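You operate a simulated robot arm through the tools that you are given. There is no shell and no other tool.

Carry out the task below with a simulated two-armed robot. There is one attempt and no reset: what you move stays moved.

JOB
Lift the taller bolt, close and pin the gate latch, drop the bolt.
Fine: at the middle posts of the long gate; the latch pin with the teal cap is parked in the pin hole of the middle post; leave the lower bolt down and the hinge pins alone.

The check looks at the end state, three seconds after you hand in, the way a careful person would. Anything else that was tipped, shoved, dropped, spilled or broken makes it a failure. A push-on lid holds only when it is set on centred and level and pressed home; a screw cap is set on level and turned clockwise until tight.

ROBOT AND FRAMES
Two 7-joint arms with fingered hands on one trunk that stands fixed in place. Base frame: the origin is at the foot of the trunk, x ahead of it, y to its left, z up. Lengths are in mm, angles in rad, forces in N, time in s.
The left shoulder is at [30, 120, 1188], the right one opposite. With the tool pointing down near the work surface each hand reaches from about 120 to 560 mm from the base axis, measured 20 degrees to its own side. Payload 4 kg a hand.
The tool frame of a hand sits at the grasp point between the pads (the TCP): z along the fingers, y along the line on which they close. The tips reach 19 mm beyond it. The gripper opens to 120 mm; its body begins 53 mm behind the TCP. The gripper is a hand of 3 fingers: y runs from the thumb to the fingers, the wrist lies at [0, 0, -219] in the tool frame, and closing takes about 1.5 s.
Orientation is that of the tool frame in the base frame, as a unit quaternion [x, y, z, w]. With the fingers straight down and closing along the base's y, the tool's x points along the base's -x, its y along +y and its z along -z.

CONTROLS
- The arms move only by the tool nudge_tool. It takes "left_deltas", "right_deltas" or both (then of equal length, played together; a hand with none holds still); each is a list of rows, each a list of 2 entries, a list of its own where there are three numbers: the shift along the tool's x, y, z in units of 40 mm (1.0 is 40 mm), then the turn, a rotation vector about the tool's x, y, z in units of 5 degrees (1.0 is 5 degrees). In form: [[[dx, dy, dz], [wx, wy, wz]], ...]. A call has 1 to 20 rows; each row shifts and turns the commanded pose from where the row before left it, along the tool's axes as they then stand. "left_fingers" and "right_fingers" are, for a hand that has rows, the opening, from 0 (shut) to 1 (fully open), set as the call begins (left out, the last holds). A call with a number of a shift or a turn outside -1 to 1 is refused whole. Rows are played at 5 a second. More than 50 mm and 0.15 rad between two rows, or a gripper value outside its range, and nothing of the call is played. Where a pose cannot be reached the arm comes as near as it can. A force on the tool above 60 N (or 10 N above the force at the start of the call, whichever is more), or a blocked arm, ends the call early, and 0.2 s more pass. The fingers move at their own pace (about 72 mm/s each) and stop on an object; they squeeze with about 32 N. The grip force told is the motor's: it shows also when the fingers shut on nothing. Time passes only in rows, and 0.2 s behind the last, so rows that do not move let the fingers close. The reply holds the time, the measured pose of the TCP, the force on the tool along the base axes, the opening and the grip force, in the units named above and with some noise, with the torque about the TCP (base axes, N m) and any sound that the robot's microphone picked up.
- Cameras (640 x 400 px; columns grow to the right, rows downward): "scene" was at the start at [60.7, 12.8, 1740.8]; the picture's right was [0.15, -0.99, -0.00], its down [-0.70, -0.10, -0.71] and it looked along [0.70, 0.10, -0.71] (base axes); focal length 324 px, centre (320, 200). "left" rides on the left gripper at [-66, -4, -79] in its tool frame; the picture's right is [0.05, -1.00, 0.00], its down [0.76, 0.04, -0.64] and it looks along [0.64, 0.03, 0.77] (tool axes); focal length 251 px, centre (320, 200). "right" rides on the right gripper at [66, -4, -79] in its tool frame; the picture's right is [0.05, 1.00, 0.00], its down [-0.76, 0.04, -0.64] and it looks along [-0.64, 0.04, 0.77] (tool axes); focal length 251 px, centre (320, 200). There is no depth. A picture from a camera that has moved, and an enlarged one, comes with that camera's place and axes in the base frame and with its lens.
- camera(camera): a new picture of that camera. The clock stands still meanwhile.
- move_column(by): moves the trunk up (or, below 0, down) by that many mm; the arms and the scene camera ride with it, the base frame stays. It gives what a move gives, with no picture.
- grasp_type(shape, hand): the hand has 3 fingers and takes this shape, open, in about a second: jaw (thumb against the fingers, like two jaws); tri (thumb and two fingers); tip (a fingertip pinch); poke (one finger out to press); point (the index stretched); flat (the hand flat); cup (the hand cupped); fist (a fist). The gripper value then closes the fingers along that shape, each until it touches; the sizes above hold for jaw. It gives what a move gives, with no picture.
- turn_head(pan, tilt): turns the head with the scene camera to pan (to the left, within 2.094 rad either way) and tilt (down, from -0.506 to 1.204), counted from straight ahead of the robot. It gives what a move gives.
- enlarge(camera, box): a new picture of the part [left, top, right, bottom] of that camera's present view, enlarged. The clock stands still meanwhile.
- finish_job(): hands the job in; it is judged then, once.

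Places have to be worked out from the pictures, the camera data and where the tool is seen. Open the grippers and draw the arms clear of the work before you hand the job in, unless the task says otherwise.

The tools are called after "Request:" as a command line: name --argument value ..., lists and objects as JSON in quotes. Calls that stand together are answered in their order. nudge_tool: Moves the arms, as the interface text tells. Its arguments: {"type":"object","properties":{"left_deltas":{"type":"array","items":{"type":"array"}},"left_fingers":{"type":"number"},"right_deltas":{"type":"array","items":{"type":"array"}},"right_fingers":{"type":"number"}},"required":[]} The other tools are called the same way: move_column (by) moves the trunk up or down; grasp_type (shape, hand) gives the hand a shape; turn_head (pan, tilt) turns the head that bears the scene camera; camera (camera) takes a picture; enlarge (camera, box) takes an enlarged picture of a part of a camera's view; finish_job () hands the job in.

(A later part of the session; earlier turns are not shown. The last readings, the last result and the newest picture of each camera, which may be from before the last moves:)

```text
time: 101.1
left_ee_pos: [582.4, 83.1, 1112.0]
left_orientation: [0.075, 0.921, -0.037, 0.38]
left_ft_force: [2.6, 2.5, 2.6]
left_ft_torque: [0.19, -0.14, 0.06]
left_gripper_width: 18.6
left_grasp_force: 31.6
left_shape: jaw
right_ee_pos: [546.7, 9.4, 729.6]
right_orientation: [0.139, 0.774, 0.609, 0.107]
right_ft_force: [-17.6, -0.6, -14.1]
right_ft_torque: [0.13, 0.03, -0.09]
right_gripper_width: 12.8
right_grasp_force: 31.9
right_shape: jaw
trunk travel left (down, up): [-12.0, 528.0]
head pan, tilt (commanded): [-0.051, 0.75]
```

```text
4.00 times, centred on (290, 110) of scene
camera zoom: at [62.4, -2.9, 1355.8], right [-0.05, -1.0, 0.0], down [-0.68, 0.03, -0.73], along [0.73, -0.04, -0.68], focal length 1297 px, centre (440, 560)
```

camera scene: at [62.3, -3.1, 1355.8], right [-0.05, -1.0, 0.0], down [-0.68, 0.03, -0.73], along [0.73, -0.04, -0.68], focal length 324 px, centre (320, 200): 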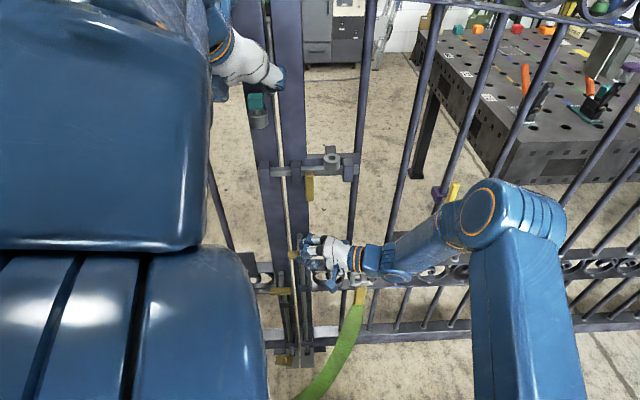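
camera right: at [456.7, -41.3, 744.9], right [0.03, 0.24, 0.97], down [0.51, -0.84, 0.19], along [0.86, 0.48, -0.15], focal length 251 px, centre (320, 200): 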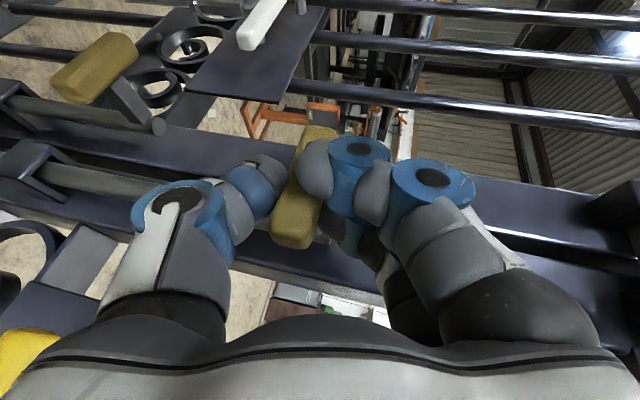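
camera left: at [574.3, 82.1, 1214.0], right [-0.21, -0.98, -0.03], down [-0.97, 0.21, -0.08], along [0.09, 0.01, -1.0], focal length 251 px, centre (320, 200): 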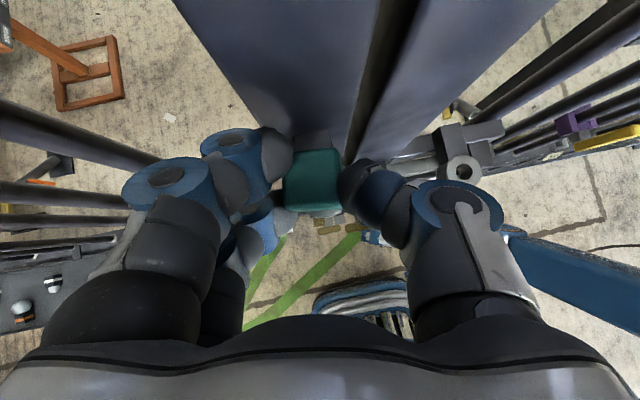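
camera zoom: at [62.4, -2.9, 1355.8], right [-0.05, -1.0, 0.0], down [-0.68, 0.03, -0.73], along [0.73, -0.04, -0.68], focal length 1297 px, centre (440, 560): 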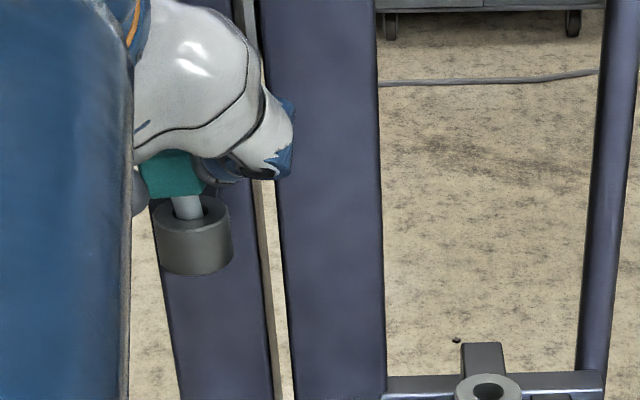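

The cap is gripped (18.6 mm). I lift straight up, 40 mm, watching for reach and force.

Request:
nudge_tool --left_deltas '[[[-0.176, -0.003, -0.177], [0, 0, 0]], [[-0.176, -0.003, -0.177], [0, 0, 0]], [[-0.176, -0.003, -0.177], [0, 0, 0]], [[-0.176, -0.003, -0.177], [0, 0, 0]]]'

Request:
enlarge --camera "scene" --box '[210, 40, 370, 140]'

Request:
camera --camera "left"

```text
time: 102.1
left_ee_pos: [581.7, 82.1, 1150.8]
left_orientation: [0.077, 0.921, -0.038, 0.38]
left_ft_force: [1.4, -0.5, -0.8]
left_ft_torque: [0.0, -0.01, 0.01]
left_gripper_width: 16.0
left_grasp_force: 31.6
left_shape: jaw
right_ee_pos: [546.5, 9.6, 728.2]
right_orientation: [0.138, 0.773, 0.61, 0.106]
right_ft_force: [-19.2, 1.1, -14.6]
right_ft_torque: [0.13, 0.03, -0.05]
right_gripper_width: 13.1
right_grasp_force: 31.9
right_shape: jaw
trunk travel left (down, up): [-12.0, 528.0]
head pan, tilt (commanded): [-0.051, 0.75]
```

```text
4.00 times, centred on (290, 90) of scene
camera zoom: at [62.6, -3.1, 1355.8], right [-0.05, -1.0, 0.0], down [-0.68, 0.03, -0.73], along [0.73, -0.04, -0.68], focal length 1297 px, centre (440, 640)
```

zoom: 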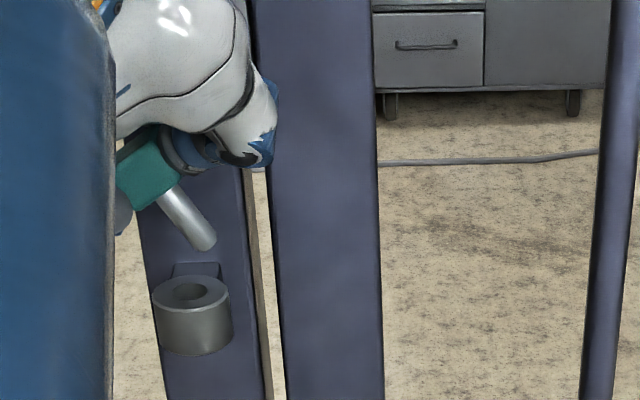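

```text
taken
camera left: at [573.5, 82.1, 1252.9], right [-0.21, -0.98, -0.03], down [-0.97, 0.21, -0.08], along [0.09, 0.01, -1.0], focal length 251 px, centre (320, 200)
```

left: 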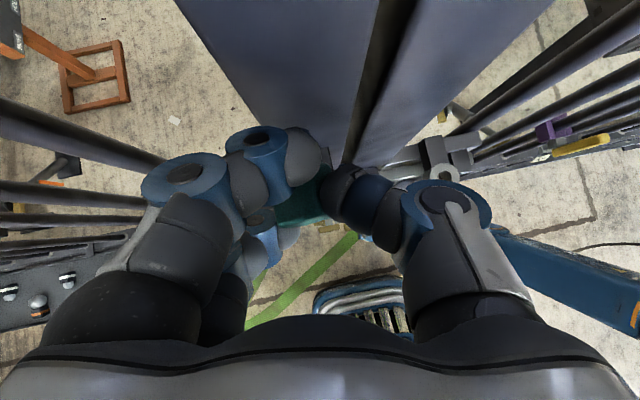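

The pin is out, but the cap swivelled in the fingers so the stem leans to the right. I look closely from both cameras to measure the lean before deciding how to straighten it.

Request:
enlarge --camera "scene" --box '[226, 60, 290, 100]'

Request:
enlarge --camera "left" --box '[240, 130, 400, 250]'

Request:
camera --camera "scene"

```text
10.00 times, centred on (258, 80) of scene
camera zoom: at [62.6, -3.1, 1355.8], right [-0.05, -1.0, 0.0], down [-0.68, 0.03, -0.73], along [0.73, -0.04, -0.68], focal length 3243 px, centre (940, 1400)
```

zoom: 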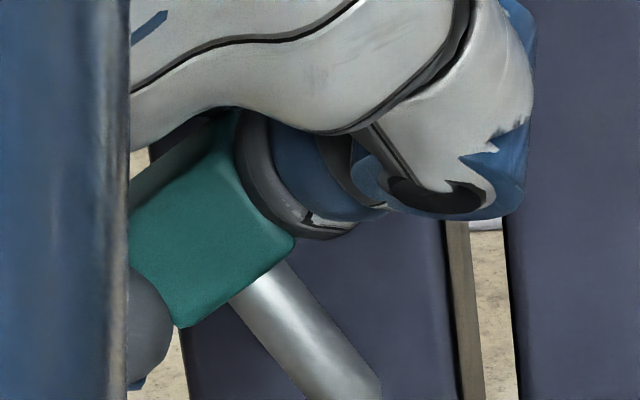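

```text
3.33 times, centred on (320, 190) of left
camera zoom: at [573.5, 82.1, 1252.9], right [-0.21, -0.98, -0.03], down [-0.97, 0.21, -0.08], along [0.09, 0.01, -1.0], focal length 838 px, centre (320, 233)
```

zoom: 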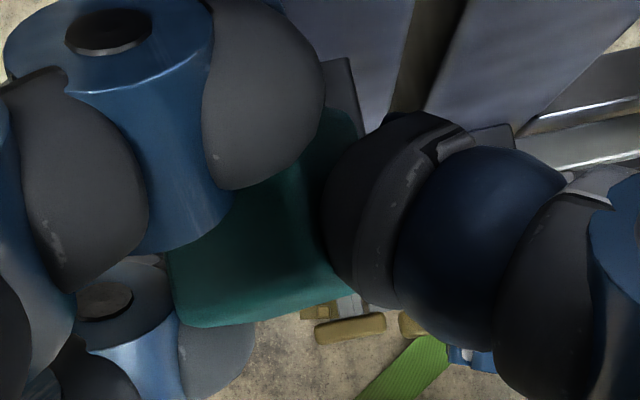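

```text
taken
camera scene: at [62.6, -3.1, 1355.8], right [-0.05, -1.0, 0.0], down [-0.68, 0.03, -0.73], along [0.73, -0.04, -0.68], focal length 324 px, centre (320, 200)
```

scene: 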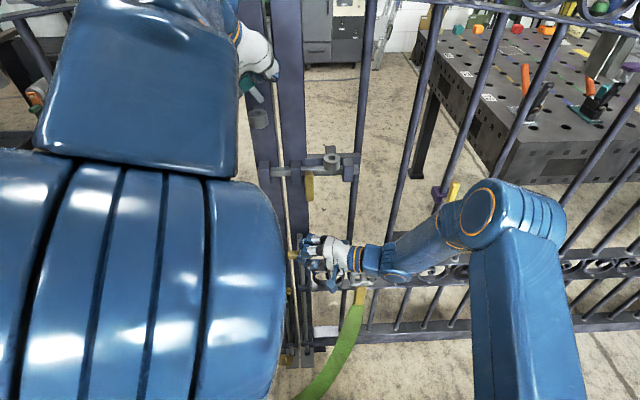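

The stem leans about 34° to the right, which matches a swivel of some 48° about the hand's own axis. I draw the pin back 40 mm from the post and roll the hand +45° to bring the stem upright, then look again.

Request:
nudge_tool --left_deltas '[[[0.35, -0.085, -0.347], [0, 0, 0]], [[0.35, -0.085, -0.347], [0, 0, 0]], [[0, 0, 0], [0, 0, 1]], [[0, 0, 0], [0, 0, 1]], [[0, 0, 0], [0, 0, 1]], [[0, 0, 0], [0, 0, 1]], [[0, 0, 0], [0, 0, 1]], [[0, 0, 0], [0, 0, 1]], [[0, 0, 0], [0, 0, 1]], [[0, 0, 0], [0, 0, 1]], [[0, 0, 0], [0, 0, 1]]]'

Request:
camera --camera "scene"

Request:
camera --camera "left"

```text
time: 104.5
left_ee_pos: [542.5, 83.4, 1151.7]
left_orientation: [0.424, 0.821, 0.111, 0.366]
left_ft_force: [0.0, -0.4, -1.7]
left_ft_torque: [-0.02, 0.02, 0.04]
left_gripper_width: 16.1
left_grasp_force: 32.5
left_shape: jaw
right_ee_pos: [545.9, 9.4, 729.4]
right_orientation: [0.139, 0.773, 0.609, 0.107]
right_ft_force: [-17.8, 0.7, -14.2]
right_ft_torque: [0.09, 0.05, -0.05]
right_gripper_width: 13.1
right_grasp_force: 32.0
right_shape: jaw
trunk travel left (down, up): [-12.0, 528.0]
head pan, tilt (commanded): [-0.051, 0.75]
```

```text
taken
camera scene: at [62.7, -3.1, 1355.8], right [-0.05, -1.0, 0.0], down [-0.68, 0.03, -0.73], along [0.73, -0.04, -0.68], focal length 324 px, centre (320, 200)
```

scene: 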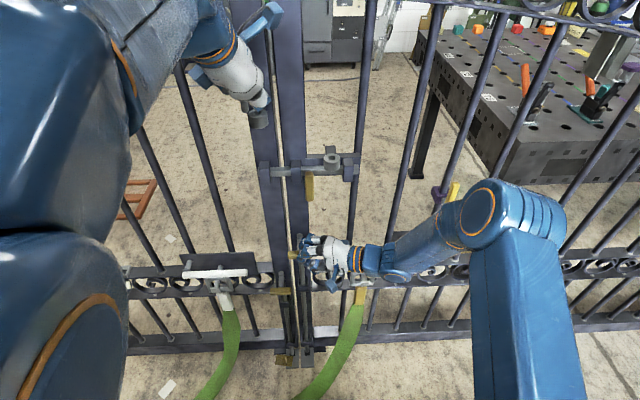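

```text
taken
camera left: at [510.3, 39.4, 1238.4], right [-0.63, -0.57, -0.52], down [-0.71, 0.7, 0.09], along [0.31, 0.42, -0.85], focal length 251 px, centre (320, 200)
```

left: 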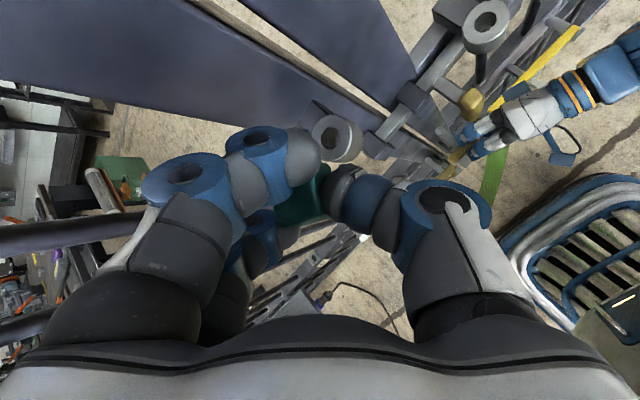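

The left elbow went further left and the scene view is clear. I enlarge the region around the fingertips to see the pin's lean now.

Request:
enlarge --camera "scene" --box '[220, 60, 316, 140]'

Request:
enlarge --camera "left" --box '[240, 130, 400, 250]'

Request:
camera --camera "right"

```text
5.00 times, centred on (268, 100) of scene
camera zoom: at [62.7, -3.1, 1355.8], right [-0.05, -1.0, 0.0], down [-0.68, 0.03, -0.73], along [0.73, -0.04, -0.68], focal length 1622 px, centre (580, 700)
```

zoom: 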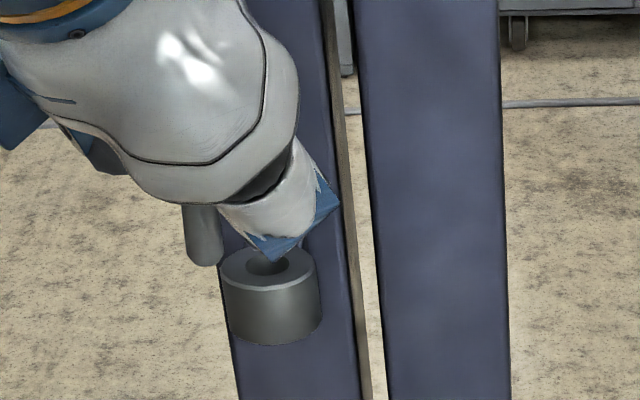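

```text
3.33 times, centred on (320, 190) of left
camera zoom: at [510.3, 39.4, 1238.4], right [-0.63, -0.57, -0.52], down [-0.71, 0.7, 0.09], along [0.31, 0.42, -0.85], focal length 838 px, centre (320, 233)
```

zoom: 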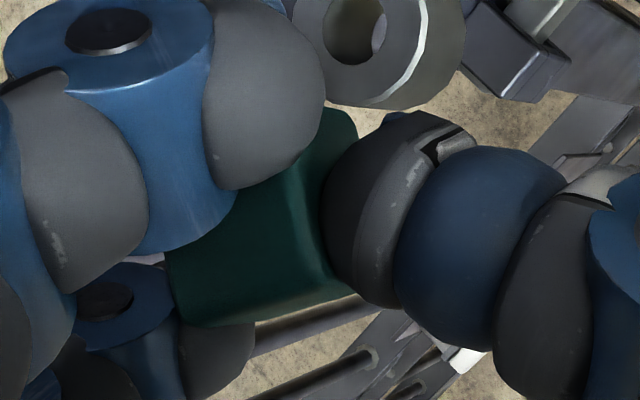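

```text
taken
camera right: at [456.8, -41.2, 744.9], right [0.03, 0.24, 0.97], down [0.51, -0.84, 0.19], along [0.86, 0.48, -0.15], focal length 251 px, centre (320, 200)
```

right: 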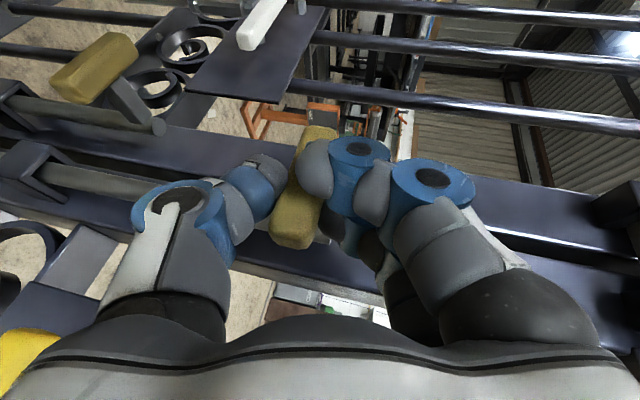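

The stem (grey cylinder under the hand) now hangs practically vertical. I carry the pin to the right and down, staying 40 mm in front of the gate, to about [542, -64, 1062].

Request:
nudge_tool --left_deltas '[[[-0.343, -0.675, 0.4125], [0, 0, 0]], [[-0.343, -0.675, 0.4125], [0, 0, 0]], [[-0.343, -0.675, 0.4125], [0, 0, 0]], [[-0.343, -0.675, 0.4125], [0, 0, 0]], [[-0.343, -0.675, 0.4125], [0, 0, 0]]]'

Request:
camera --camera "scene"

Request:
camera --camera "left"

```text
time: 105.7
left_ee_pos: [543.3, -65.1, 1061.0]
left_orientation: [0.423, 0.822, 0.111, 0.365]
left_ft_force: [-0.1, 0.9, -1.3]
left_ft_torque: [-0.02, 0.05, 0.01]
left_gripper_width: 16.1
left_grasp_force: 31.8
left_shape: jaw
right_ee_pos: [546.1, 8.5, 728.5]
right_orientation: [0.139, 0.773, 0.609, 0.107]
right_ft_force: [-17.6, 1.0, -14.9]
right_ft_torque: [0.08, 0.06, -0.08]
right_gripper_width: 13.2
right_grasp_force: 32.0
right_shape: jaw
trunk travel left (down, up): [-12.0, 528.0]
head pan, tilt (commanded): [-0.051, 0.75]
```

```text
taken
camera scene: at [62.8, -3.3, 1355.8], right [-0.05, -1.0, 0.0], down [-0.68, 0.03, -0.73], along [0.73, -0.04, -0.68], focal length 324 px, centre (320, 200)
```

scene: 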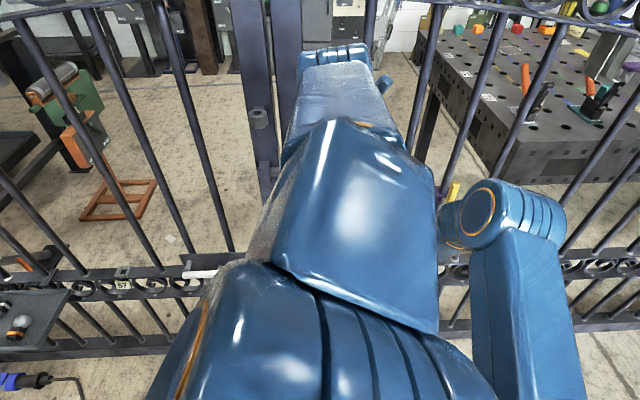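

```text
taken
camera left: at [510.7, -107.6, 1148.5], right [-0.63, -0.57, -0.52], down [-0.71, 0.7, 0.09], along [0.31, 0.42, -0.85], focal length 251 px, centre (320, 200)
```

left: 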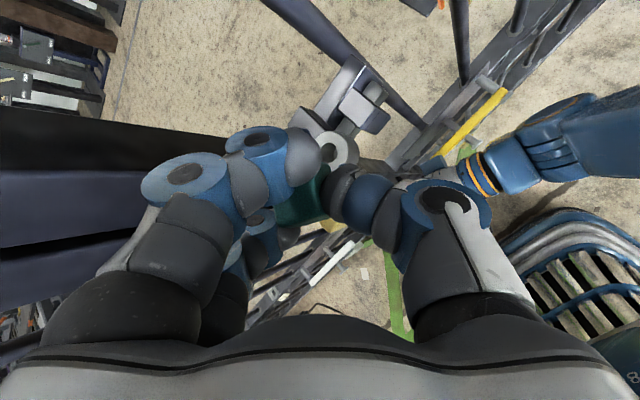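

The elbow blocks the view here, so I yaw the hand 40° about the vertical (the pin stays upright), which should send the elbow left again.

Request:
nudge_tool --left_deltas '[[[0, 0, 0], [0.507, -0.493, 0.708]], [[0, 0, 0], [0.507, -0.493, 0.708]], [[0, 0, 0], [0.507, -0.493, 0.708]], [[0, 0, 0], [0.507, -0.493, 0.708]], [[0, 0, 0], [0.507, -0.493, 0.708]], [[0, 0, 0], [0.507, -0.493, 0.708]], [[0, 0, 0], [0.507, -0.493, 0.708]], [[0, 0, 0], [0.507, -0.493, 0.708]]]'

Request:
camera --camera "scene"

Request:
camera --camera "left"

```text
time: 107.5
left_ee_pos: [541.5, -64.5, 1061.8]
left_orientation: [0.679, 0.627, -0.021, 0.382]
left_ft_force: [0.7, 0.6, -1.2]
left_ft_torque: [0.01, 0.03, -0.01]
left_gripper_width: 16.1
left_grasp_force: 32.0
left_shape: jaw
right_ee_pos: [546.3, 9.6, 728.4]
right_orientation: [0.139, 0.773, 0.61, 0.107]
right_ft_force: [-17.0, 1.7, -16.2]
right_ft_torque: [0.16, 0.04, -0.03]
right_gripper_width: 13.0
right_grasp_force: 32.2
right_shape: jaw
trunk travel left (down, up): [-12.0, 528.0]
head pan, tilt (commanded): [-0.051, 0.75]
```

```text
taken
camera scene: at [62.7, -3.2, 1355.8], right [-0.05, -1.0, 0.0], down [-0.68, 0.03, -0.73], along [0.73, -0.04, -0.68], focal length 324 px, centre (320, 200)
```

scene: 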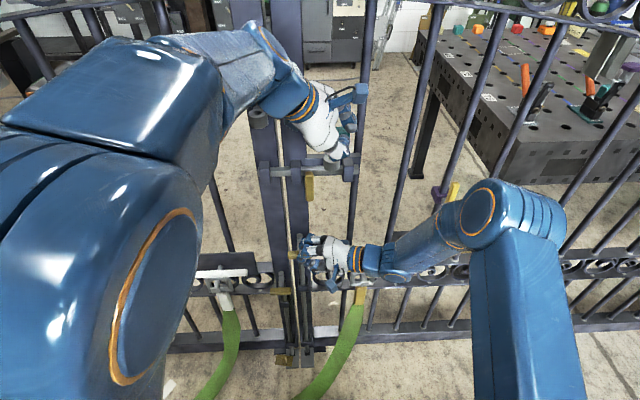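

```text
taken
camera left: at [489.6, -76.9, 1148.2], right [-0.85, -0.03, -0.52], down [-0.09, 0.99, 0.09], along [0.51, 0.12, -0.85], focal length 251 px, centre (320, 200)
```

left: 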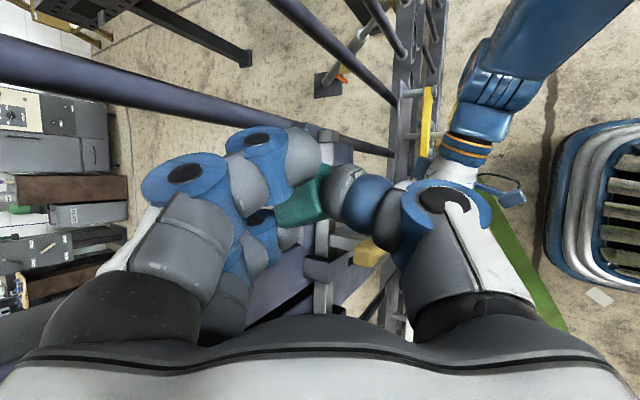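

Now the view is clear. I enlarge the fingertips and tube from the scene camera.

Request:
enlarge --camera "scene" --box '[284, 90, 380, 170]'

Request:
enlarge --camera "scene" --box '[310, 115, 374, 175]'

Request:
enlarge --camera "left" --box '[240, 130, 400, 250]'

```text
5.00 times, centred on (332, 130) of scene
camera zoom: at [62.7, -3.2, 1355.8], right [-0.05, -1.0, 0.0], down [-0.68, 0.03, -0.73], along [0.73, -0.04, -0.68], focal length 1622 px, centre (260, 550)
```

zoom: 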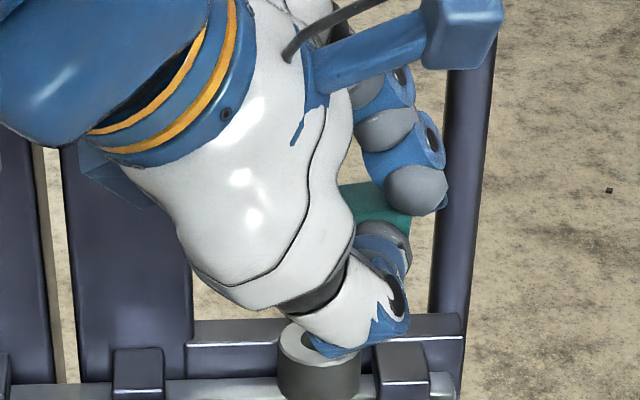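

```text
6.67 times, centred on (342, 145) of scene
camera zoom: at [62.7, -3.2, 1355.8], right [-0.05, -1.0, 0.0], down [-0.68, 0.03, -0.73], along [0.73, -0.04, -0.68], focal length 2162 px, centre (173, 567)
```

zoom: 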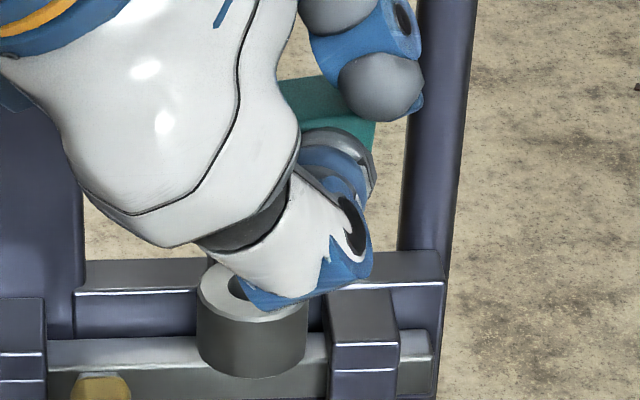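

```text
3.33 times, centred on (320, 190) of left
camera zoom: at [489.6, -76.9, 1148.2], right [-0.85, -0.03, -0.52], down [-0.09, 0.99, 0.09], along [0.51, 0.12, -0.85], focal length 838 px, centre (320, 233)
```

zoom: 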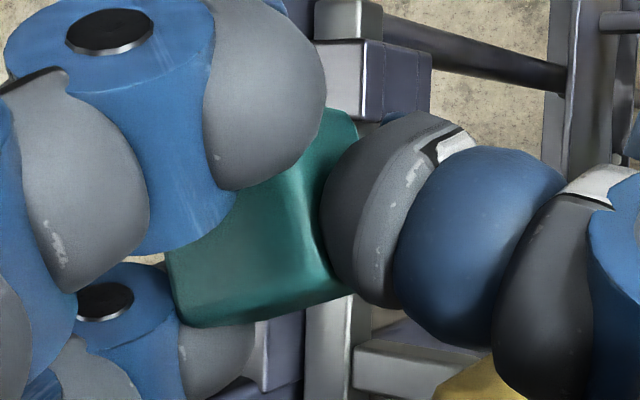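

The thumb hides the stem from this side. I turn the yaw back by 20° to uncover the stem's left edge while keeping the elbow aside.

Request:
nudge_tool --left_deltas '[[[0, 0, 0], [-0.507, 0.493, -0.708]], [[0, 0, 0], [-0.507, 0.493, -0.708]], [[0, 0, 0], [-0.507, 0.493, -0.708]], [[0, 0, 0], [-0.507, 0.493, -0.708]]]'

Request:
camera --camera "scene"

Request:
enlarge --camera "scene" --box '[290, 100, 386, 180]'

```text
time: 108.5
left_ee_pos: [542.3, -64.7, 1060.4]
left_orientation: [0.559, 0.736, 0.046, 0.379]
left_ft_force: [0.4, 0.4, -1.2]
left_ft_torque: [0.01, 0.06, -0.01]
left_gripper_width: 16.2
left_grasp_force: 31.8
left_shape: jaw
right_ee_pos: [547.4, 10.0, 727.9]
right_orientation: [0.139, 0.773, 0.609, 0.108]
right_ft_force: [-18.3, 1.1, -16.0]
right_ft_torque: [0.14, 0.03, -0.06]
right_gripper_width: 13.2
right_grasp_force: 32.1
right_shape: jaw
trunk travel left (down, up): [-12.0, 528.0]
head pan, tilt (commanded): [-0.051, 0.75]
```

```text
taken
camera scene: at [62.9, -3.2, 1355.8], right [-0.05, -1.0, 0.0], down [-0.68, 0.03, -0.73], along [0.73, -0.04, -0.68], focal length 324 px, centre (320, 200)
```

scene: 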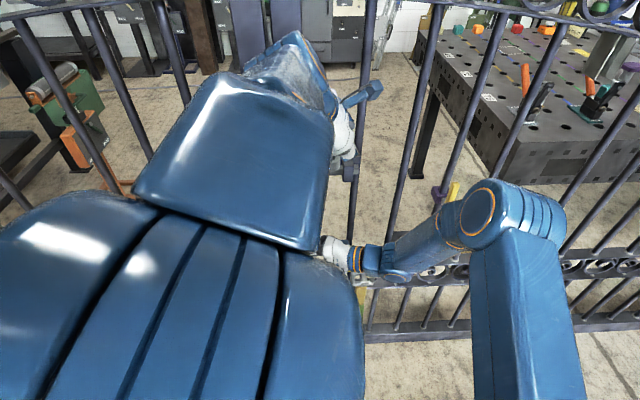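

```text
5.00 times, centred on (338, 140) of scene
camera zoom: at [62.9, -3.2, 1355.8], right [-0.05, -1.0, 0.0], down [-0.68, 0.03, -0.73], along [0.73, -0.04, -0.68], focal length 1622 px, centre (230, 500)
```

zoom: 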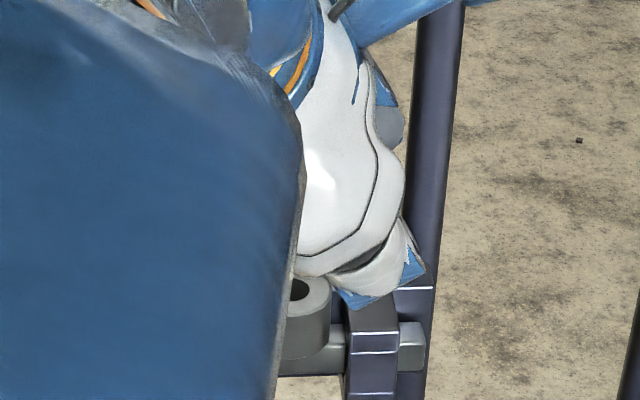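

The stem cannot be seen at the target, so I will measure its tip relative to the hand where it is visible: I go back to the straighter yaw and to the left, and take pictures at two heights for triangulation.

Request:
nudge_tool --left_deltas '[[[0, 0, 0], [-0.507, 0.493, -0.708]], [[0, 0, 0], [-0.507, 0.493, -0.708]], [[0, 0, 0], [-0.507, 0.493, -0.708]], [[0, 0, 0], [-0.507, 0.493, -0.708]], [[0.607, 0.481, -0.1], [0, 0, 0]], [[0.607, 0.481, -0.1], [0, 0, 0]], [[0.607, 0.481, -0.1], [0, 0, 0]], [[0.607, 0.481, -0.1], [0, 0, 0]]]'

Request:
camera --camera "scene"

```text
time: 110.3
left_ee_pos: [542.3, 59.5, 1060.5]
left_orientation: [0.423, 0.822, 0.111, 0.366]
left_ft_force: [0.3, -0.7, -1.4]
left_ft_torque: [0.0, 0.0, 0.0]
left_gripper_width: 16.0
left_grasp_force: 32.4
left_shape: jaw
right_ee_pos: [547.5, 10.9, 728.2]
right_orientation: [0.138, 0.774, 0.609, 0.107]
right_ft_force: [-17.8, 2.8, -17.2]
right_ft_torque: [0.13, 0.09, -0.03]
right_gripper_width: 13.1
right_grasp_force: 32.2
right_shape: jaw
trunk travel left (down, up): [-12.0, 528.0]
head pan, tilt (commanded): [-0.051, 0.75]
```

```text
taken
camera scene: at [62.7, -2.9, 1355.8], right [-0.05, -1.0, 0.0], down [-0.68, 0.03, -0.73], along [0.73, -0.04, -0.68], focal length 324 px, centre (320, 200)
```

scene: 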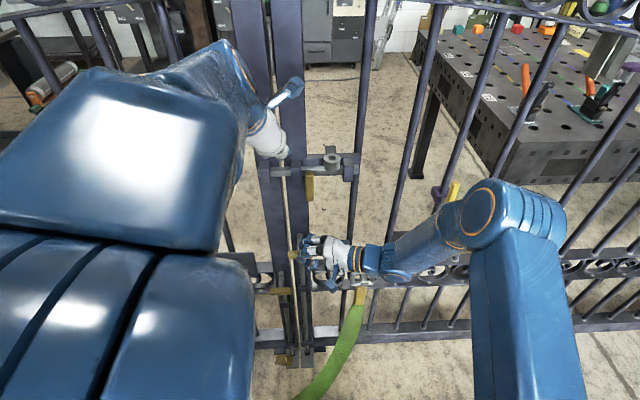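

The hand is in view; I enlarge it to find the stem.

Request:
enlarge --camera "scene" --box '[225, 110, 321, 180]'

```text
5.71 times, centred on (273, 145) of scene
camera zoom: at [62.7, -2.9, 1355.8], right [-0.05, -1.0, 0.0], down [-0.68, 0.03, -0.73], along [0.73, -0.04, -0.68], focal length 1853 px, centre (589, 514)
```

zoom: 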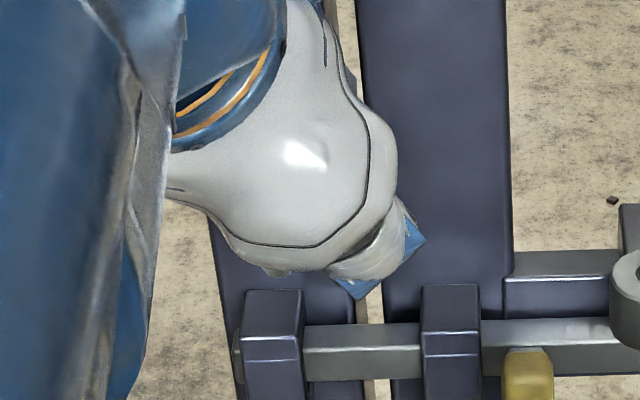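

Combining this with the earlier view puts the tip about (15, 11, -54) mm from the TCP with the stem near vertical. I carry the pin right again, turn the yaw by -40° as before, and stop in front of the tube.

Request:
nudge_tool --left_deltas '[[[-0.544, -0.431, 0.09], [0, 0, 0]], [[-0.544, -0.431, 0.09], [0, 0, 0]], [[-0.544, -0.431, 0.09], [0, 0, 0]], [[-0.544, -0.431, 0.09], [0, 0, 0]], [[0, 0, 0], [0.507, -0.493, 0.708]], [[0, 0, 0], [0.507, -0.493, 0.708]], [[0, 0, 0], [0.507, -0.493, 0.708]], [[0, 0, 0], [0.507, -0.493, 0.708]], [[0, 0, 0], [0.507, -0.493, 0.708]], [[0, 0, 0], [0.507, -0.493, 0.708]], [[0, 0, 0], [0.507, -0.493, 0.708]], [[0, 0, 0], [0.507, -0.493, 0.708]]]'

Request:
enlarge --camera "scene" --box '[270, 90, 398, 190]'

```text
time: 112.9
left_ee_pos: [542.5, -52.5, 1061.3]
left_orientation: [0.679, 0.627, -0.022, 0.381]
left_ft_force: [-0.5, -0.7, -2.0]
left_ft_torque: [0.03, 0.03, 0.01]
left_gripper_width: 16.0
left_grasp_force: 32.0
left_shape: jaw
right_ee_pos: [546.3, 9.7, 728.7]
right_orientation: [0.14, 0.774, 0.609, 0.106]
right_ft_force: [-16.6, 2.5, -16.1]
right_ft_torque: [0.11, 0.04, -0.06]
right_gripper_width: 13.1
right_grasp_force: 32.6
right_shape: jaw
trunk travel left (down, up): [-12.0, 528.0]
head pan, tilt (commanded): [-0.051, 0.75]
```

```text
4.00 times, centred on (334, 140) of scene
camera zoom: at [62.9, -3.1, 1355.8], right [-0.05, -1.0, 0.0], down [-0.68, 0.03, -0.73], along [0.73, -0.04, -0.68], focal length 1297 px, centre (264, 440)
```

zoom: 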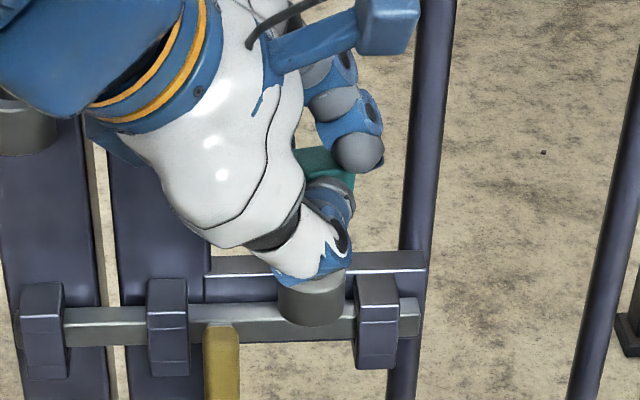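

The cap is where I predicted. I move forward to put the tip over the tube, about 20 mm above it.

Request:
nudge_tool --left_deltas '[[[0.151, 0.2625, 0.2675], [0, 0, 0]], [[0.151, 0.2625, 0.2675], [0, 0, 0]]]'

Request:
enlarge --camera "scene" --box '[286, 100, 382, 190]'

Request:
enlarge --camera "left" --box '[220, 110, 420, 260]'

```text
time: 113.5
left_ee_pos: [571.3, -51.5, 1049.3]
left_orientation: [0.679, 0.627, -0.022, 0.381]
left_ft_force: [-0.7, 1.2, -1.9]
left_ft_torque: [0.0, 0.02, -0.01]
left_gripper_width: 16.4
left_grasp_force: 32.3
left_shape: jaw
right_ee_pos: [546.5, 9.5, 729.3]
right_orientation: [0.138, 0.774, 0.609, 0.106]
right_ft_force: [-14.7, 2.5, -17.1]
right_ft_torque: [0.1, 0.05, -0.03]
right_gripper_width: 13.0
right_grasp_force: 32.5
right_shape: jaw
trunk travel left (down, up): [-12.0, 528.0]
head pan, tilt (commanded): [-0.051, 0.75]
```

```text
4.44 times, centred on (334, 145) of scene
camera zoom: at [63.0, -3.2, 1355.8], right [-0.05, -1.0, 0.0], down [-0.68, 0.03, -0.73], along [0.73, -0.04, -0.68], focal length 1441 px, centre (258, 444)
```

zoom: 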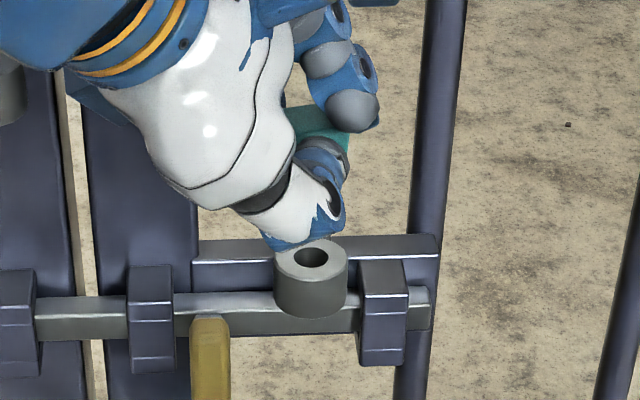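

```text
2.67 times, centred on (320, 185) of left
camera zoom: at [519.5, -63.6, 1137.5], right [-0.86, -0.03, -0.52], down [-0.09, 0.99, 0.09], along [0.51, 0.12, -0.85], focal length 670 px, centre (320, 240)
```

zoom: 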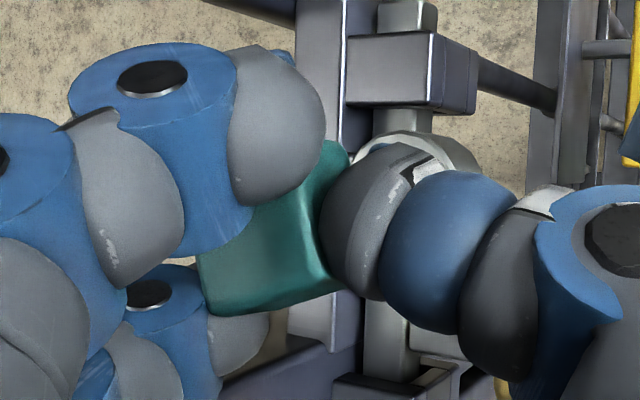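

The tube's hole is plainly visible below the thumb, and the predicted tip lies right above it. I correct by about 1.5 mm and lower to just above the rim.

Request:
nudge_tool --left_deltas '[[[0.076, -0.066, 0.138], [0, 0, 0]], [[0.076, -0.066, 0.138], [0, 0, 0]]]'

Request:
enlarge --camera "scene" --box '[286, 100, 382, 190]'

```text
time: 114.1
left_ee_pos: [574.7, -53.2, 1035.3]
left_orientation: [0.679, 0.627, -0.022, 0.381]
left_ft_force: [-1.1, 0.2, -1.1]
left_ft_torque: [0.01, 0.04, 0.04]
left_gripper_width: 15.9
left_grasp_force: 31.9
left_shape: jaw
right_ee_pos: [546.8, 8.8, 729.0]
right_orientation: [0.138, 0.773, 0.609, 0.107]
right_ft_force: [-17.3, 1.8, -16.8]
right_ft_torque: [0.11, 0.04, -0.08]
right_gripper_width: 13.1
right_grasp_force: 32.4
right_shape: jaw
trunk travel left (down, up): [-12.0, 528.0]
head pan, tilt (commanded): [-0.051, 0.75]
```

```text
4.44 times, centred on (334, 145) of scene
camera zoom: at [63.0, -3.1, 1355.8], right [-0.05, -1.0, 0.0], down [-0.68, 0.03, -0.73], along [0.73, -0.04, -0.68], focal length 1441 px, centre (258, 444)
```

zoom: 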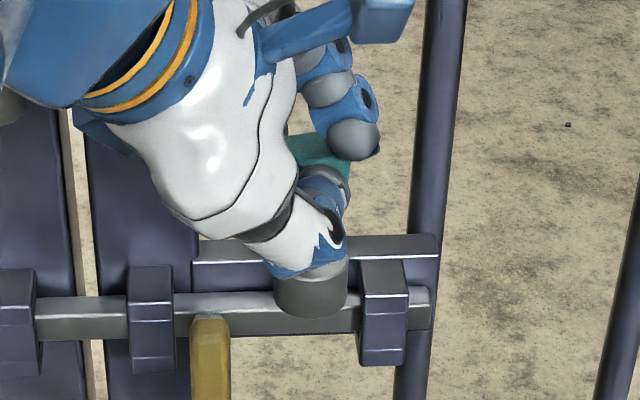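

The predicted tip is at about [594, -55, 982]. I shift 1.7 mm back toward the robot and lower a further 10 mm, reading the force to see whether it enters or lands on the rim.

Request:
nudge_tool --left_deltas '[[[0.055, -0.085, 0.0435], [0, 0, 0]], [[0.038, -0.0367, 0.053], [0, 0, 0]], [[0.038, -0.0367, 0.053], [0, 0, 0]]]'

```text
time: 114.9
left_ee_pos: [572.7, -51.6, 1025.3]
left_orientation: [0.678, 0.628, -0.021, 0.381]
left_ft_force: [-0.4, -0.2, -1.3]
left_ft_torque: [0.01, 0.04, 0.03]
left_gripper_width: 16.1
left_grasp_force: 32.2
left_shape: jaw
right_ee_pos: [546.2, 9.5, 728.5]
right_orientation: [0.139, 0.774, 0.609, 0.107]
right_ft_force: [-17.4, 1.5, -15.7]
right_ft_torque: [0.11, 0.03, 0.01]
right_gripper_width: 12.9
right_grasp_force: 32.0
right_shape: jaw
trunk travel left (down, up): [-12.0, 528.0]
head pan, tilt (commanded): [-0.051, 0.75]
```

No force at a predicted tip height of 972, below the rim. I lower another 6 mm.

Request:
nudge_tool --left_deltas '[[[0.038, -0.0367, 0.053], [0, 0, 0]], [[0.038, -0.0367, 0.053], [0, 0, 0]]]'

Request:
enlarge --camera "scene" --box '[286, 100, 382, 190]'

Request:
camera --camera "left"

```text
time: 115.5
left_ee_pos: [573.0, -52.6, 1022.8]
left_orientation: [0.678, 0.627, -0.02, 0.384]
left_ft_force: [-0.1, 1.1, 13.5]
left_ft_torque: [0.14, -0.19, 0.02]
left_gripper_width: 16.1
left_grasp_force: 31.8
left_shape: jaw
right_ee_pos: [547.8, 9.0, 727.9]
right_orientation: [0.14, 0.774, 0.608, 0.107]
right_ft_force: [-12.3, 3.1, -20.3]
right_ft_torque: [0.04, 0.06, -0.02]
right_gripper_width: 13.1
right_grasp_force: 31.9
right_shape: jaw
trunk travel left (down, up): [-12.0, 528.0]
head pan, tilt (commanded): [-0.051, 0.75]
```

```text
4.44 times, centred on (334, 145) of scene
camera zoom: at [62.2, -2.5, 1356.0], right [-0.05, -1.0, 0.0], down [-0.68, 0.03, -0.73], along [0.73, -0.04, -0.68], focal length 1441 px, centre (258, 444)
```

zoom: 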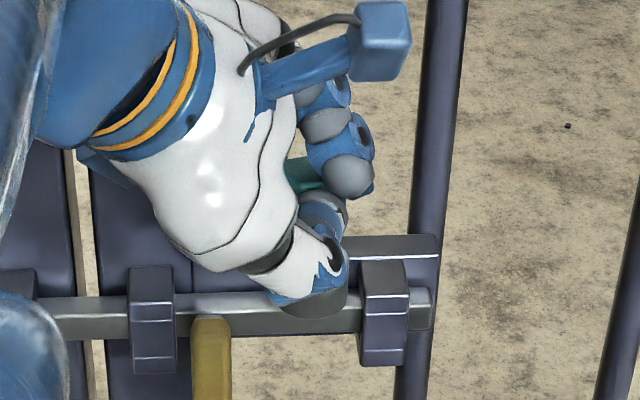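

```text
taken
camera left: at [519.6, -64.4, 1110.0], right [-0.85, -0.03, -0.52], down [-0.09, 0.99, 0.09], along [0.51, 0.12, -0.85], focal length 251 px, centre (320, 200)
```

left: 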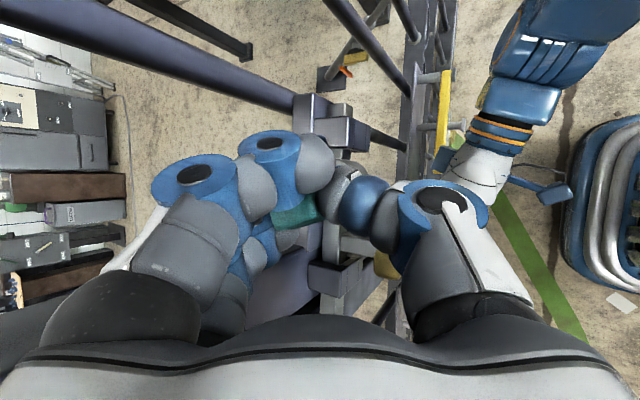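

A contact of 13 N at TCP z 1023, and the cap shifted a little in the fingers, so the tip is probably on the rim. I raise 5 mm and inspect.

Request:
nudge_tool --left_deltas '[[[-0.0635, 0.0612, -0.0885], [0, 0, 0]], [[0, 0, 0], [0, 0, 0]]]'

Request:
enlarge --camera "left" --box '[220, 110, 420, 260]'

Request:
enlarge --camera "scene" --box '[310, 120, 374, 180]'

```text
time: 116.1
left_ee_pos: [571.1, -52.9, 1024.0]
left_orientation: [0.679, 0.628, -0.021, 0.38]
left_ft_force: [0.9, 0.8, -1.0]
left_ft_torque: [0.01, -0.02, 0.0]
left_gripper_width: 15.6
left_grasp_force: 32.0
left_shape: jaw
right_ee_pos: [546.1, 9.2, 728.3]
right_orientation: [0.139, 0.774, 0.609, 0.107]
right_ft_force: [-17.3, 1.4, -16.6]
right_ft_torque: [0.06, 0.05, -0.02]
right_gripper_width: 12.9
right_grasp_force: 31.9
right_shape: jaw
trunk travel left (down, up): [-12.0, 528.0]
head pan, tilt (commanded): [-0.051, 0.75]
```

```text
2.67 times, centred on (320, 185) of left
camera zoom: at [519.7, -65.0, 1111.8], right [-0.86, -0.03, -0.52], down [-0.09, 0.99, 0.09], along [0.51, 0.12, -0.85], focal length 670 px, centre (320, 240)
```

zoom: 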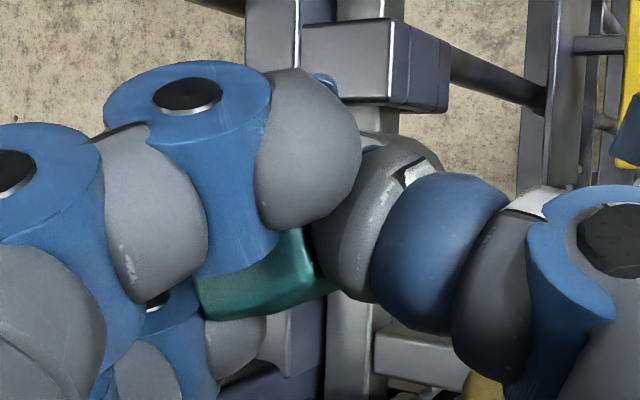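

```text
6.67 times, centred on (342, 150) of scene
camera zoom: at [63.0, -3.0, 1355.7], right [-0.05, -1.0, 0.0], down [-0.68, 0.03, -0.73], along [0.73, -0.04, -0.68], focal length 2162 px, centre (173, 533)
```

zoom: 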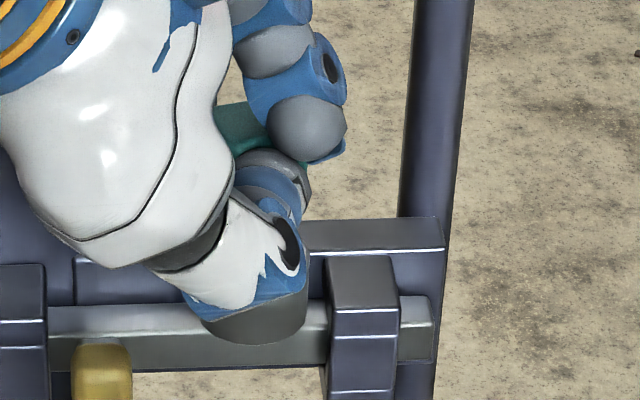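

The cap turned somewhat in the grip during that contact. I back away and return to the place where the scene camera can see the stem, to re-measure it.

Request:
nudge_tool --left_deltas '[[[-0.254, 0.245, -0.354], [0, 0, 0]], [[-0.254, 0.245, -0.354], [0, 0, 0]], [[-0.2, -0.85, -0.25], [0, 0, 0]], [[0, 0, 0], [-0.507, 0.493, -0.708]], [[0, 0, 0], [-0.507, 0.493, -0.708]], [[0, 0, 0], [-0.507, 0.493, -0.708]], [[0, 0, 0], [-0.507, 0.493, -0.708]], [[0, 0, 0], [-0.507, 0.493, -0.708]], [[0, 0, 0], [-0.507, 0.493, -0.708]], [[0, 0, 0], [-0.507, 0.493, -0.708]], [[0, 0, 0], [-0.507, 0.493, -0.708]]]'

Request:
nudge_tool --left_deltas '[[[0.343, 0.66, -0.4], [0, 0, 0]], [[0.343, 0.66, -0.4], [0, 0, 0]], [[0.343, 0.66, -0.4], [0, 0, 0]], [[0.343, 0.66, -0.4], [0, 0, 0]]]'

Request:
camera --camera "scene"

```text
time: 118.5
left_ee_pos: [537.8, -56.0, 1059.1]
left_orientation: [0.423, 0.822, 0.111, 0.365]
left_ft_force: [0.2, -0.6, -1.7]
left_ft_torque: [0.03, 0.01, 0.01]
left_gripper_width: 15.1
left_grasp_force: 31.9
left_shape: jaw
right_ee_pos: [547.5, 8.7, 729.0]
right_orientation: [0.14, 0.774, 0.609, 0.107]
right_ft_force: [-15.9, -0.7, -15.6]
right_ft_torque: [0.11, 0.04, -0.01]
right_gripper_width: 12.8
right_grasp_force: 31.7
right_shape: jaw
trunk travel left (down, up): [-12.0, 528.0]
head pan, tilt (commanded): [-0.051, 0.75]
```

```text
time: 119.5
left_ee_pos: [535.5, 61.1, 1130.1]
left_orientation: [0.423, 0.822, 0.11, 0.365]
left_ft_force: [-0.3, -0.1, -0.7]
left_ft_torque: [0.0, 0.02, 0.0]
left_gripper_width: 15.3
left_grasp_force: 31.7
left_shape: jaw
right_ee_pos: [546.7, 8.9, 727.6]
right_orientation: [0.139, 0.774, 0.609, 0.108]
right_ft_force: [-16.1, 1.3, -17.1]
right_ft_torque: [0.12, 0.06, -0.01]
right_gripper_width: 13.0
right_grasp_force: 32.2
right_shape: jaw
trunk travel left (down, up): [-12.0, 528.0]
head pan, tilt (commanded): [-0.051, 0.75]
```

```text
taken
camera scene: at [62.9, -2.8, 1355.8], right [-0.05, -1.0, 0.0], down [-0.68, 0.03, -0.73], along [0.73, -0.04, -0.68], focal length 324 px, centre (320, 200)
```

scene: 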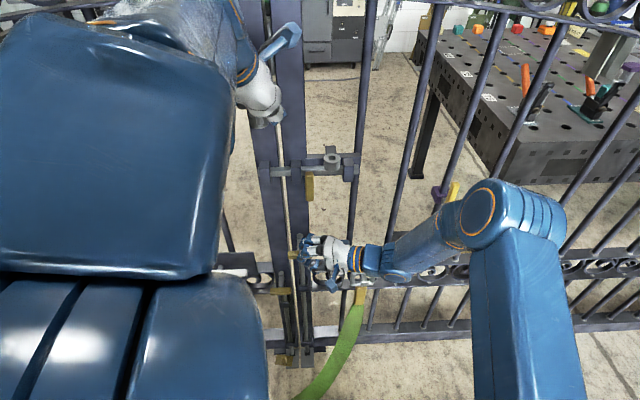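

I raise a bit further and enlarge the fingertips.

Request:
nudge_tool --left_deltas '[[[-0.21, 0.61, -0.13], [0, 0, 0]]]'

Request:
enlarge --camera "scene" --box '[225, 60, 321, 140]'

Request:
enlarge --camera "left" --box '[220, 110, 420, 260]'

```text
time: 119.9
left_ee_pos: [551.6, 70.2, 1149.1]
left_orientation: [0.423, 0.822, 0.11, 0.366]
left_ft_force: [0.3, -1.5, -1.9]
left_ft_torque: [0.04, 0.04, 0.0]
left_gripper_width: 15.3
left_grasp_force: 32.1
left_shape: jaw
right_ee_pos: [546.5, 9.3, 728.9]
right_orientation: [0.139, 0.773, 0.609, 0.107]
right_ft_force: [-15.1, 3.0, -17.2]
right_ft_torque: [0.1, 0.04, -0.03]
right_gripper_width: 13.3
right_grasp_force: 32.4
right_shape: jaw
trunk travel left (down, up): [-12.0, 528.0]
head pan, tilt (commanded): [-0.051, 0.75]
```

```text
5.00 times, centred on (273, 100) of scene
camera zoom: at [63.0, -3.1, 1355.8], right [-0.05, -1.0, 0.0], down [-0.68, 0.03, -0.73], along [0.73, -0.04, -0.68], focal length 1622 px, centre (555, 700)
```

zoom: 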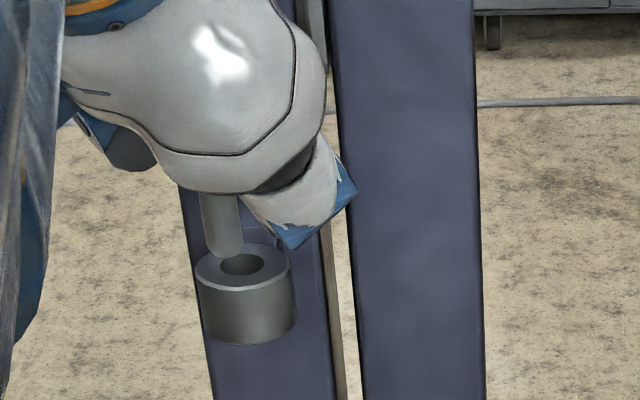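

```text
2.67 times, centred on (320, 185) of left
camera zoom: at [519.3, 26.9, 1236.6], right [-0.63, -0.57, -0.52], down [-0.71, 0.7, 0.09], along [0.31, 0.42, -0.85], focal length 670 px, centre (320, 240)
```

zoom: 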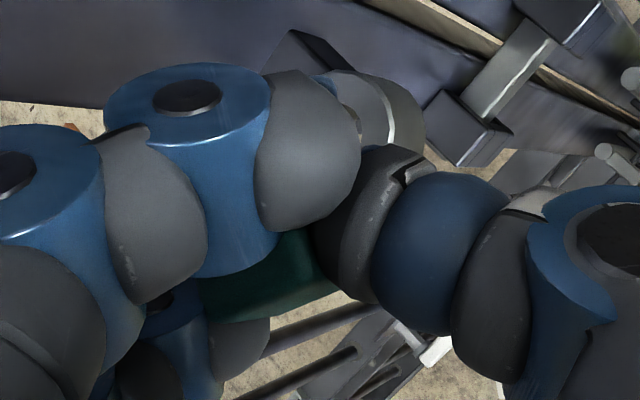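

The stem still hangs vertical in this view. For depth I take a second view 60 mm lower.

Request:
nudge_tool --left_deltas '[[[0.38, -0.37, 0.53], [0, 0, 0]], [[0.38, -0.37, 0.53], [0, 0, 0]]]'

Request:
enlarge --camera "scene" --box '[225, 90, 321, 170]'

```text
time: 120.5
left_ee_pos: [551.0, 68.6, 1090.2]
left_orientation: [0.422, 0.822, 0.112, 0.365]
left_ft_force: [-2.0, 0.6, -0.2]
left_ft_torque: [-0.02, 0.01, 0.03]
left_gripper_width: 15.1
left_grasp_force: 31.5
left_shape: jaw
right_ee_pos: [546.6, 10.4, 728.3]
right_orientation: [0.139, 0.773, 0.609, 0.107]
right_ft_force: [-14.6, 1.8, -18.7]
right_ft_torque: [0.08, 0.05, -0.06]
right_gripper_width: 12.9
right_grasp_force: 32.1
right_shape: jaw
trunk travel left (down, up): [-12.0, 528.0]
head pan, tilt (commanded): [-0.051, 0.75]
```

```text
5.00 times, centred on (273, 130) of scene
camera zoom: at [62.8, -2.9, 1355.8], right [-0.05, -1.0, 0.0], down [-0.68, 0.03, -0.73], along [0.73, -0.04, -0.68], focal length 1622 px, centre (555, 550)
```

zoom: 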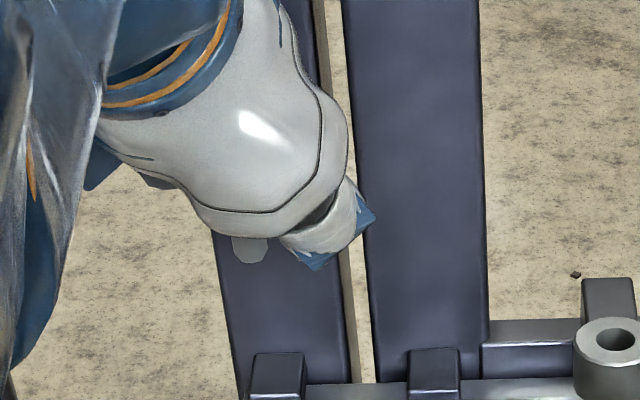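

This gives the tip centre about (10, 10, -51) mm from the TCP, good to ~1 mm sideways but only ~4 mm in depth. I will settle the depth by touch: bring the stem in front of the latch tube at this same hand angle and feel for the tube's front wall.

Request:
nudge_tool --left_deltas '[[[-0.4125, -0.5325, 0.135], [0, 0, 0]], [[-0.4125, -0.5325, 0.135], [0, 0, 0]], [[-0.4125, -0.5325, 0.135], [0, 0, 0]], [[-0.4125, -0.5325, 0.135], [0, 0, 0]], [[-0.4125, -0.5325, 0.135], [0, 0, 0]], [[0.24, -0.21, 0.44], [0, 0, 0]], [[0.24, -0.21, 0.44], [0, 0, 0]]]'

Request:
camera --camera "scene"

Request:
camera --camera "left"

```text
time: 122.1
left_ee_pos: [543.7, -63.4, 1016.0]
left_orientation: [0.422, 0.822, 0.112, 0.365]
left_ft_force: [0.3, 0.0, -1.1]
left_ft_torque: [-0.01, -0.01, -0.01]
left_gripper_width: 14.9
left_grasp_force: 31.9
left_shape: jaw
right_ee_pos: [546.3, 8.9, 728.0]
right_orientation: [0.14, 0.774, 0.608, 0.107]
right_ft_force: [-14.9, 1.1, -17.5]
right_ft_torque: [0.07, 0.09, 0.0]
right_gripper_width: 12.9
right_grasp_force: 31.6
right_shape: jaw
trunk travel left (down, up): [-12.0, 528.0]
head pan, tilt (commanded): [-0.051, 0.75]
```

```text
taken
camera scene: at [63.1, -3.1, 1355.8], right [-0.05, -1.0, 0.0], down [-0.68, 0.03, -0.73], along [0.73, -0.04, -0.68], focal length 324 px, centre (320, 200)
```

scene: 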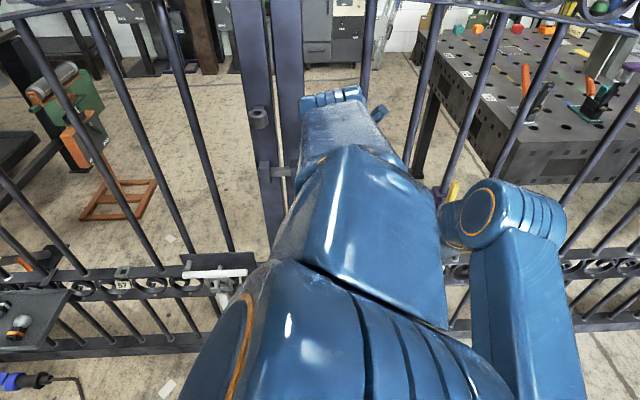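

```text
taken
camera left: at [511.1, -107.9, 1103.7], right [-0.63, -0.57, -0.52], down [-0.71, 0.7, 0.09], along [0.31, 0.42, -0.85], focal length 251 px, centre (320, 200)
```

left: 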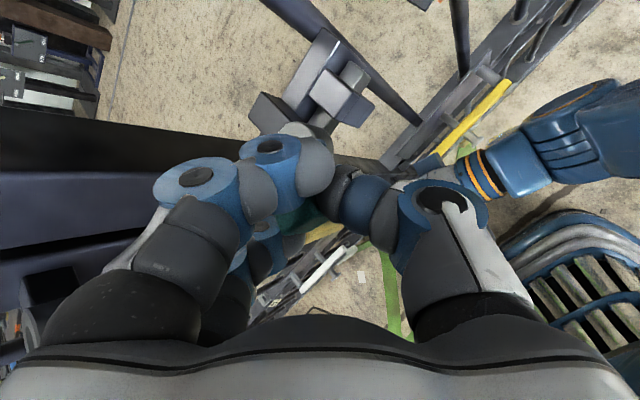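

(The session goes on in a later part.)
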